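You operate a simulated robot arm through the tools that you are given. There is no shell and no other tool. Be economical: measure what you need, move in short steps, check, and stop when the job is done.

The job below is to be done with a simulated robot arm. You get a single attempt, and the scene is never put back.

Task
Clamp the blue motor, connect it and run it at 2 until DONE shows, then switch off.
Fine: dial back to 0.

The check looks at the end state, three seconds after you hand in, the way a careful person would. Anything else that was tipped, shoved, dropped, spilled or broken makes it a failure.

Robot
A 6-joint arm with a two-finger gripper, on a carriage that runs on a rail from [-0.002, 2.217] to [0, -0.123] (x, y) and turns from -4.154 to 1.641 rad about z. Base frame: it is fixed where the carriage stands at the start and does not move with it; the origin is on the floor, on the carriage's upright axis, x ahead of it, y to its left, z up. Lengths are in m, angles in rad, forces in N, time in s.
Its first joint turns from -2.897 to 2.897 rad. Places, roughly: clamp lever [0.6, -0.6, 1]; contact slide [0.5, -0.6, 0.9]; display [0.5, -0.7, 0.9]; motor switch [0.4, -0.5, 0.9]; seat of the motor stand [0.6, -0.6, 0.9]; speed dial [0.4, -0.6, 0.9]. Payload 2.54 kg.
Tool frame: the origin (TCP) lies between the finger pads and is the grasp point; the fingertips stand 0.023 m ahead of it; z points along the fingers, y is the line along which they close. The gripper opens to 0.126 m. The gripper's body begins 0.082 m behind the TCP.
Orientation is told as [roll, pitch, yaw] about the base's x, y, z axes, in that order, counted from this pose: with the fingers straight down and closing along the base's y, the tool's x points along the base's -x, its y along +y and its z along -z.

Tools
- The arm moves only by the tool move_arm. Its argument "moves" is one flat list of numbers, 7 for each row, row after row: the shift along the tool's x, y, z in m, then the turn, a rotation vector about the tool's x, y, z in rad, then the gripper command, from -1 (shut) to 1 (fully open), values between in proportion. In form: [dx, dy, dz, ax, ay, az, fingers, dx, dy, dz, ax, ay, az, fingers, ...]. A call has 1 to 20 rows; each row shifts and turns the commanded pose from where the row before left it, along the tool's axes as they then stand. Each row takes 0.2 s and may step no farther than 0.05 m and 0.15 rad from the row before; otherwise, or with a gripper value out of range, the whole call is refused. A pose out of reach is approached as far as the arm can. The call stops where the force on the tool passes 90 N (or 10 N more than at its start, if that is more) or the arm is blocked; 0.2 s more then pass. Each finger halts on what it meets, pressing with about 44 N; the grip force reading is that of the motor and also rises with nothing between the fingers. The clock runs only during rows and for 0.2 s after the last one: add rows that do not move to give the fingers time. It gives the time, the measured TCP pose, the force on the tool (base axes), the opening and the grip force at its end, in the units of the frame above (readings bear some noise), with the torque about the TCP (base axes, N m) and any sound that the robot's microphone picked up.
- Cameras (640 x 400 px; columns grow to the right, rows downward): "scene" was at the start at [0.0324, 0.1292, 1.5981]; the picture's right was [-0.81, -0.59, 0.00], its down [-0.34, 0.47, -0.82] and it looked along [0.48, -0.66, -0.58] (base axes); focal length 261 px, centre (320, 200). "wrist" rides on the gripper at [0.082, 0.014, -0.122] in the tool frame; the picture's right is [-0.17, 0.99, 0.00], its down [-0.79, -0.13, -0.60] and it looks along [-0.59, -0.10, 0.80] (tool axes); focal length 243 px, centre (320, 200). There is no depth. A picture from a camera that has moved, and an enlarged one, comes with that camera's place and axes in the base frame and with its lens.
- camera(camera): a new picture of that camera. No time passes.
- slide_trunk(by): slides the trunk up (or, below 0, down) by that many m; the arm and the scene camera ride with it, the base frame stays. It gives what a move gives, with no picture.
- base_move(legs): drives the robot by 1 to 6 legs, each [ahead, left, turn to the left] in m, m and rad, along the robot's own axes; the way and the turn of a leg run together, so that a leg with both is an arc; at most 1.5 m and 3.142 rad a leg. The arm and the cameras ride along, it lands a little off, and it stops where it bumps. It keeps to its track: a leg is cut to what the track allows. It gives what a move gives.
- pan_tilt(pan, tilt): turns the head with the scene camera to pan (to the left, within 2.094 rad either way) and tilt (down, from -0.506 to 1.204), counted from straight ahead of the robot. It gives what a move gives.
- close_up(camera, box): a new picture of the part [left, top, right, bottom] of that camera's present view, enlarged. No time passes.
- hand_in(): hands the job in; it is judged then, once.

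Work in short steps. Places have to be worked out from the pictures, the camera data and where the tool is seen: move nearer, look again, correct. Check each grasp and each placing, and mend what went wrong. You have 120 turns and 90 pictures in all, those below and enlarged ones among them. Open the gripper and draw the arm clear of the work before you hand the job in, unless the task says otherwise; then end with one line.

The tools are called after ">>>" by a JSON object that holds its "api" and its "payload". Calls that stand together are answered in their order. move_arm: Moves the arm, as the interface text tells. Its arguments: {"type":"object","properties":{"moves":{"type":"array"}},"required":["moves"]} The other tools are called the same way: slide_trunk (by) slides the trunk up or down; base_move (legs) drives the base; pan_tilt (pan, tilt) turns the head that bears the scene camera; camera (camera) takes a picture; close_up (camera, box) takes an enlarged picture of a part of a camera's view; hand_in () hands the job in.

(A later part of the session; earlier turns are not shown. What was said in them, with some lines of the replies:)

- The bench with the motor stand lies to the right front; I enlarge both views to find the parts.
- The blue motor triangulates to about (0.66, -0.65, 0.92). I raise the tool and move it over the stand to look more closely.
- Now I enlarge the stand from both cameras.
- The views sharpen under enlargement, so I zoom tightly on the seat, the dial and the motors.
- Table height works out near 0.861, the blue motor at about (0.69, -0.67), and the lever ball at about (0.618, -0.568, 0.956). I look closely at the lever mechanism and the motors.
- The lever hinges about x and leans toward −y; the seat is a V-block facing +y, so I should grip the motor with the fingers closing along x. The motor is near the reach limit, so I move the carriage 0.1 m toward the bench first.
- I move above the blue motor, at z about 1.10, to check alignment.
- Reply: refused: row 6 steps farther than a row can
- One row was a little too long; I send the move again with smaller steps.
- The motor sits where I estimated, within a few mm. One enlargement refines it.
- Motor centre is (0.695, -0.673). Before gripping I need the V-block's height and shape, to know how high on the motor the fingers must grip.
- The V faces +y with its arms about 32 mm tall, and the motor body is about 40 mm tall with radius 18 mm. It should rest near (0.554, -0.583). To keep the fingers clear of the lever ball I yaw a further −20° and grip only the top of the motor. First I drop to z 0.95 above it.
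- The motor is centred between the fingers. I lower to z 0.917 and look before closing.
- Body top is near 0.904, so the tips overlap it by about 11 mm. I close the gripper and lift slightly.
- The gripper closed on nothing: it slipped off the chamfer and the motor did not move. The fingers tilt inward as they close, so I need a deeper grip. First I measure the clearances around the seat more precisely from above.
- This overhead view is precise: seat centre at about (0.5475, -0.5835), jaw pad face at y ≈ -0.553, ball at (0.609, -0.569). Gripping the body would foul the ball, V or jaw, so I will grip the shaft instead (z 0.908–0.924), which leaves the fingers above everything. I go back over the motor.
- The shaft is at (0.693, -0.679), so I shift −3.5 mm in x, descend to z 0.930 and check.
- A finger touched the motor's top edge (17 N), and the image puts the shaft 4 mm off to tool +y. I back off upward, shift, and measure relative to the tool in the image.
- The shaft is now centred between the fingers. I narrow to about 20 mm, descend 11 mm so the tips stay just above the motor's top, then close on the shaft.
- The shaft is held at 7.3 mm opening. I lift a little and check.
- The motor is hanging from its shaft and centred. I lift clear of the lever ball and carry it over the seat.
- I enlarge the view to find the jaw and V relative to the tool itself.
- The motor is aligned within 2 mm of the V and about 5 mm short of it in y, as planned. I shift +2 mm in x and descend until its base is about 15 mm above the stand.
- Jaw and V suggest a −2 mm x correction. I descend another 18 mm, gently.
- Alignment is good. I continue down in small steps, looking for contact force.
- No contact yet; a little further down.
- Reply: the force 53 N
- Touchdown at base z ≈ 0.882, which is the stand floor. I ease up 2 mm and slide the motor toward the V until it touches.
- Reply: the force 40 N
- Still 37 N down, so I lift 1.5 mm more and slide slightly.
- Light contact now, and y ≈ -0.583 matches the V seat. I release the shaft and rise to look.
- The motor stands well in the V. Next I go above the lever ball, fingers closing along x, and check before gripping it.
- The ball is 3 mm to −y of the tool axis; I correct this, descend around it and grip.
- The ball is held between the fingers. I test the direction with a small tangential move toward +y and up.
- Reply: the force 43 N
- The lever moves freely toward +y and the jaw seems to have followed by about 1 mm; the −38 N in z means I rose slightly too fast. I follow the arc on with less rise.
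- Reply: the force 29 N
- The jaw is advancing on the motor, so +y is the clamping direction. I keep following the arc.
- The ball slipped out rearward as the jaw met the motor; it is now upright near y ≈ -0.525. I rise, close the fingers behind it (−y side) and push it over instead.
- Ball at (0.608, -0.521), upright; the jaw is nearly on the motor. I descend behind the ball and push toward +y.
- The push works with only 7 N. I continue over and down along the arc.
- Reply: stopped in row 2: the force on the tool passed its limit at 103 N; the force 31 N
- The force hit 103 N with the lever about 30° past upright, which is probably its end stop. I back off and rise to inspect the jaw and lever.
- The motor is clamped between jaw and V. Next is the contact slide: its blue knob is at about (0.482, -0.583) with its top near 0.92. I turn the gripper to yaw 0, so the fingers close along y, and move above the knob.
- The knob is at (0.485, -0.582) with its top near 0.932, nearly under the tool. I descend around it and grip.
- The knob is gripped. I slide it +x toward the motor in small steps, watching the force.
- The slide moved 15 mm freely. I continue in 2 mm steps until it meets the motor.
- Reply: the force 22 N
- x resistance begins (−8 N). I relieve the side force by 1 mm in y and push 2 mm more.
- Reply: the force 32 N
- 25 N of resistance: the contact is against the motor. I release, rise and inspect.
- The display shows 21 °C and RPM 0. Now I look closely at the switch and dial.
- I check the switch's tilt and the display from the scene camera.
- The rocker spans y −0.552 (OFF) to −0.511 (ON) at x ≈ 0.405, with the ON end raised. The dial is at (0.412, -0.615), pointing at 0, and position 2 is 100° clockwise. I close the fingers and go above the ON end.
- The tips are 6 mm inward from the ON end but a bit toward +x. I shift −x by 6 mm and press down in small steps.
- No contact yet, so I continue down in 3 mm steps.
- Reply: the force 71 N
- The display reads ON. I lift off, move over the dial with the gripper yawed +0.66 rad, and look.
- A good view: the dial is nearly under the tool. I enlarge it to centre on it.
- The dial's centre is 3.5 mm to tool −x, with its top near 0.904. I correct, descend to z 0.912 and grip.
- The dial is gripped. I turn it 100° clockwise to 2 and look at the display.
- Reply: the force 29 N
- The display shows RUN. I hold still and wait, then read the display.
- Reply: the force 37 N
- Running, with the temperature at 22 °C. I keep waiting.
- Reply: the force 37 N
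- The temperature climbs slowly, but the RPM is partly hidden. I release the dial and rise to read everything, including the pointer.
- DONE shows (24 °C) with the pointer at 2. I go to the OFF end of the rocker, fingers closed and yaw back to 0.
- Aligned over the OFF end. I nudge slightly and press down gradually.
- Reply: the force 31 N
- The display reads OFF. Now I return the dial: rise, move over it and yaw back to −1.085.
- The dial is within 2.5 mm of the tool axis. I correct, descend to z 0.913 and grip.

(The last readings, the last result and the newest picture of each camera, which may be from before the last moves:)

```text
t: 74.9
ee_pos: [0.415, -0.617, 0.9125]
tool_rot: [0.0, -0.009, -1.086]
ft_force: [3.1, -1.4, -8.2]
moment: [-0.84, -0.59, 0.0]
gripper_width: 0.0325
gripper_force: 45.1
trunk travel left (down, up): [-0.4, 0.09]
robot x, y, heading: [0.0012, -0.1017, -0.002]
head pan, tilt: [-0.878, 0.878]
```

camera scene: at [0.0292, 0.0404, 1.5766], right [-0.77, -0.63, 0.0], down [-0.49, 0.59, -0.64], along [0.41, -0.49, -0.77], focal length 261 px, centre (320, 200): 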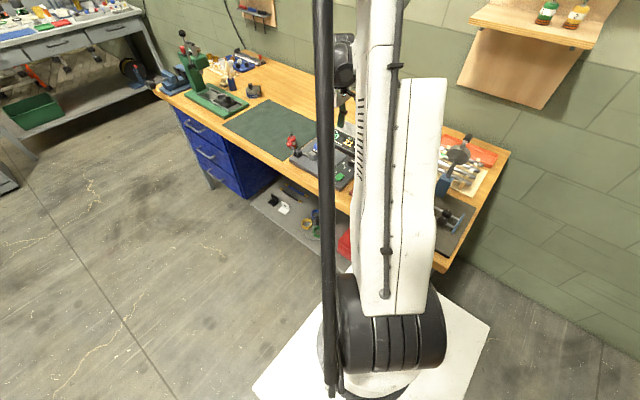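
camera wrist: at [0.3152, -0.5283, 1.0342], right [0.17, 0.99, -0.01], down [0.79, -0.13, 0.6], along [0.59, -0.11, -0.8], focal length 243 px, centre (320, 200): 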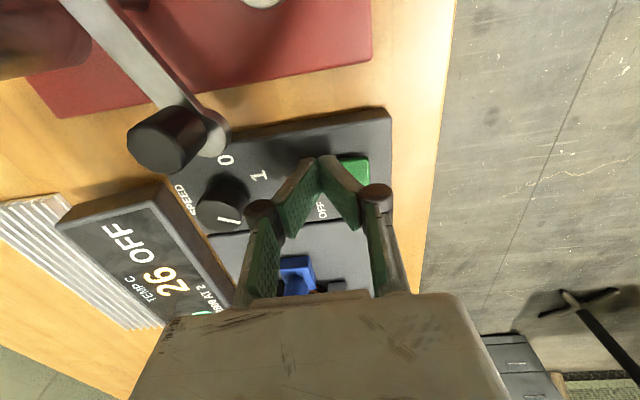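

The dial is gripped at 32.5 mm. I turn it 100° counter-clockwise, back to 0.

>>> {"api": "move_arm", "payload": {"moves": [0, 0, 0, 0, 0, -0.1456, -0.75, 0, 0, 0, 0, 0, -0.1456, -0.75, 0, 0, 0, 0, 0, -0.1456, -0.75, 0, 0, 0, 0, 0, -0.1456, -0.75, 0, 0, 0, 0, 0, -0.1456, -0.75, 0, 0, 0, 0, 0, -0.1456, -0.75, 0, 0, 0, 0, 0, -0.1456, -0.75, 0, 0, 0, 0, 0, -0.1456, -0.75, 0, 0, 0, 0, 0, -0.1456, -0.75, 0, 0, 0, 0, 0, -0.1456, -0.75, 0, 0, 0, 0, 0, -0.1456, -0.75, 0, 0, 0, 0, 0, -0.1456, -0.75, 0, 0, 0, 0, 0, 0, -0.75]}}

>>> {"api": "close_up", "payload": {"camera": "wrist", "box": [200, 60, 440, 220]}}

```text
t: 77.7
ee_pos: [0.4143, -0.6141, 0.9134]
tool_rot: [-0.009, 0.005, 0.663]
ft_force: [13.6, 31.5, -6.8]
moment: [0.7, -0.29, -0.01]
gripper_width: 0.0327
gripper_force: 44.9
trunk travel left (down, up): [-0.4, 0.09]
robot x, y, heading: [0.0032, -0.0999, -0.005]
head pan, tilt: [-0.878, 0.878]
```

```text
2.50 times, centred on (320, 140) of wrist
camera zoom: at [0.3381, -0.6539, 1.036], right [-0.48, 0.88, -0.01], down [0.7, 0.39, 0.6], along [0.53, 0.28, -0.8], focal length 606 px, centre (320, 350)
```

zoom: 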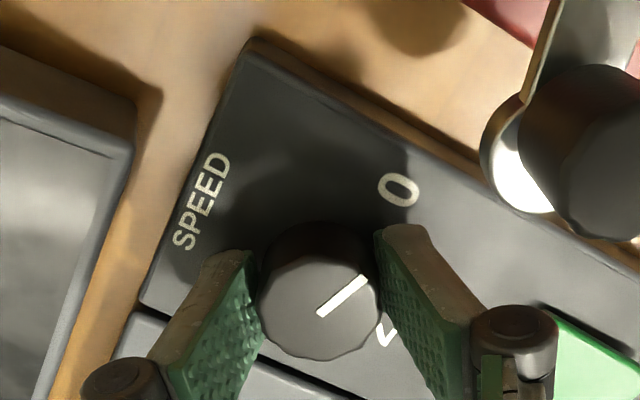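

The pointer is back as it was at 0. I release and rise to verify everything.

>>> {"api": "move_arm", "payload": {"moves": [0, 0, 0, 0, 0, 0, -0.4, 0, 0, 0, 0, 0, 0, -0.2, 0, 0, -0.035, 0, 0, 0, -0.2, 0, 0, -0.035, 0, 0, 0, -0.2, 0, 0, -0.04, 0, 0, 0, -0.2, 0, 0, -0.04, 0, 0, 0, 0.2, 0, 0, 0, 0, 0, 0, 0.5]}}

>>> {"api": "camera", "payload": {"camera": "wrist"}}

>>> {"api": "close_up", "payload": {"camera": "wrist", "box": [160, 60, 420, 280]}}

```text
t: 79.3
ee_pos: [0.4112, -0.6155, 1.0628]
tool_rot: [-0.009, 0.003, 0.663]
ft_force: [-0.7, 0.7, -0.2]
moment: [-0.02, -0.03, 0.01]
gripper_width: 0.0947
gripper_force: 0.0
trunk travel left (down, up): [-0.4, 0.09]
robot x, y, heading: [-0.0002, -0.0995, -0.006]
head pan, tilt: [-0.878, 0.878]
```

```text
19 pictures are left
camera wrist: at [0.3362, -0.6538, 1.1855], right [-0.48, 0.88, -0.01], down [0.7, 0.39, 0.6], along [0.53, 0.28, -0.8], focal length 243 px, centre (320, 200)
```

wrist: 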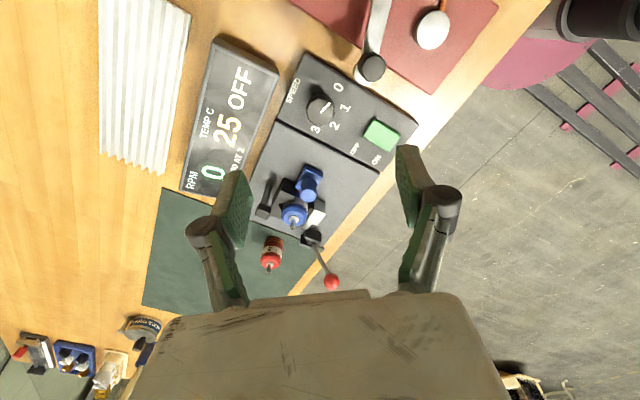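

```text
1.82 times, centred on (290, 170) of wrist
camera zoom: at [0.3362, -0.6538, 1.1855], right [-0.48, 0.88, -0.01], down [0.7, 0.39, 0.6], along [0.53, 0.28, -0.8], focal length 441 px, centre (374, 254)
```

zoom: 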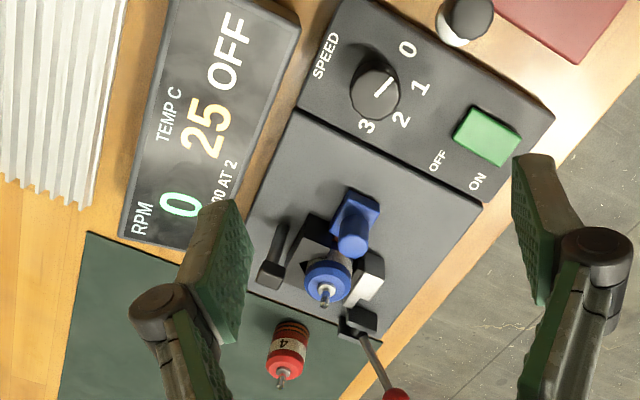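

Display OFF with RPM 0, dial at 0, switch off, motor still clamped and connected, red motor upright. I draw the arm clear.

>>> {"api": "move_arm", "payload": {"moves": [0, 0, -0.045, 0, 0, 0, 1, 0, 0, -0.045, 0, 0, 0, 1, 0, 0, -0.04, 0, 0, 0, 1, -0.008, 0.043, 0, 0, 0, 0, 1, -0.008, 0.043, 0, 0, 0, 0, 1, -0.008, 0.043, 0, 0, 0, 0, 1, -0.008, 0.043, 0, 0, 0, 0, 1, 0, 0, 0, 0, 0, 0, 1]}}

>>> {"api": "camera", "payload": {"camera": "scene"}}

>>> {"api": "close_up", "payload": {"camera": "scene", "box": [270, 110, 400, 210]}}

```text
t: 81.1
ee_pos: [0.328, -0.4586, 1.19]
tool_rot: [-0.01, 0.001, 0.661]
ft_force: [0.1, 0.5, -0.3]
moment: [-0.02, -0.02, 0.0]
gripper_width: 0.1261
gripper_force: 0.0
trunk travel left (down, up): [-0.4, 0.09]
robot x, y, heading: [-0.0015, -0.1017, -0.003]
head pan, tilt: [-0.878, 0.878]
```

```text
17 pictures are left
camera scene: at [0.0314, 0.0354, 1.5853], right [-0.79, -0.61, 0.0], down [-0.43, 0.55, -0.72], along [0.44, -0.57, -0.69], focal length 261 px, centre (320, 200)
```

scene: 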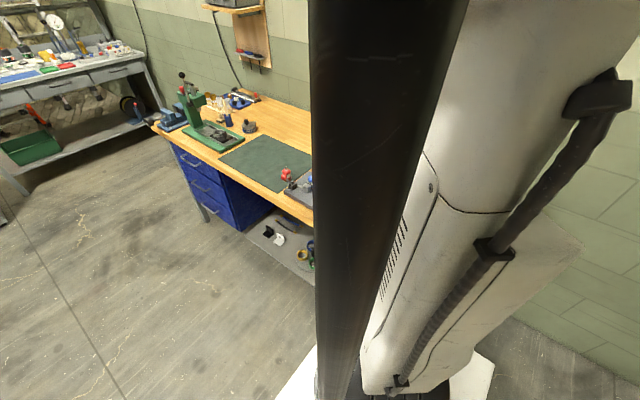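

```text
4.00 times, centred on (335, 160) of scene
camera zoom: at [0.0314, 0.0354, 1.5853], right [-0.79, -0.61, 0.0], down [-0.43, 0.55, -0.72], along [0.44, -0.57, -0.69], focal length 1045 px, centre (260, 360)
```

zoom: 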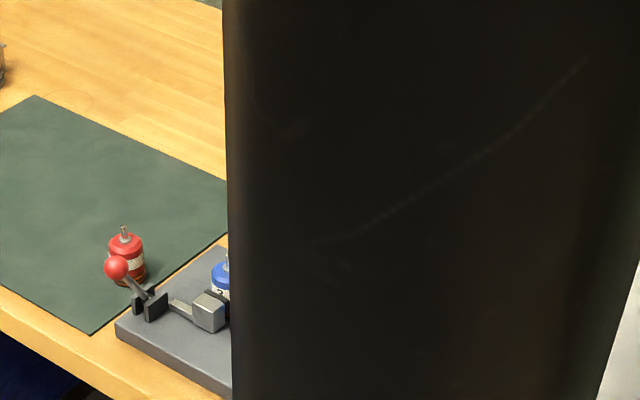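

The gripper is open, the arm is clear and nothing is disturbed, so I hand in.

>>> {"api": "hand_in", "payload": {}}

```text
The job is handed in.
```

The blue motor is clamped and connected, and I ran it at 2 until DONE showed. Then I switched it off and turned the dial back to 0.
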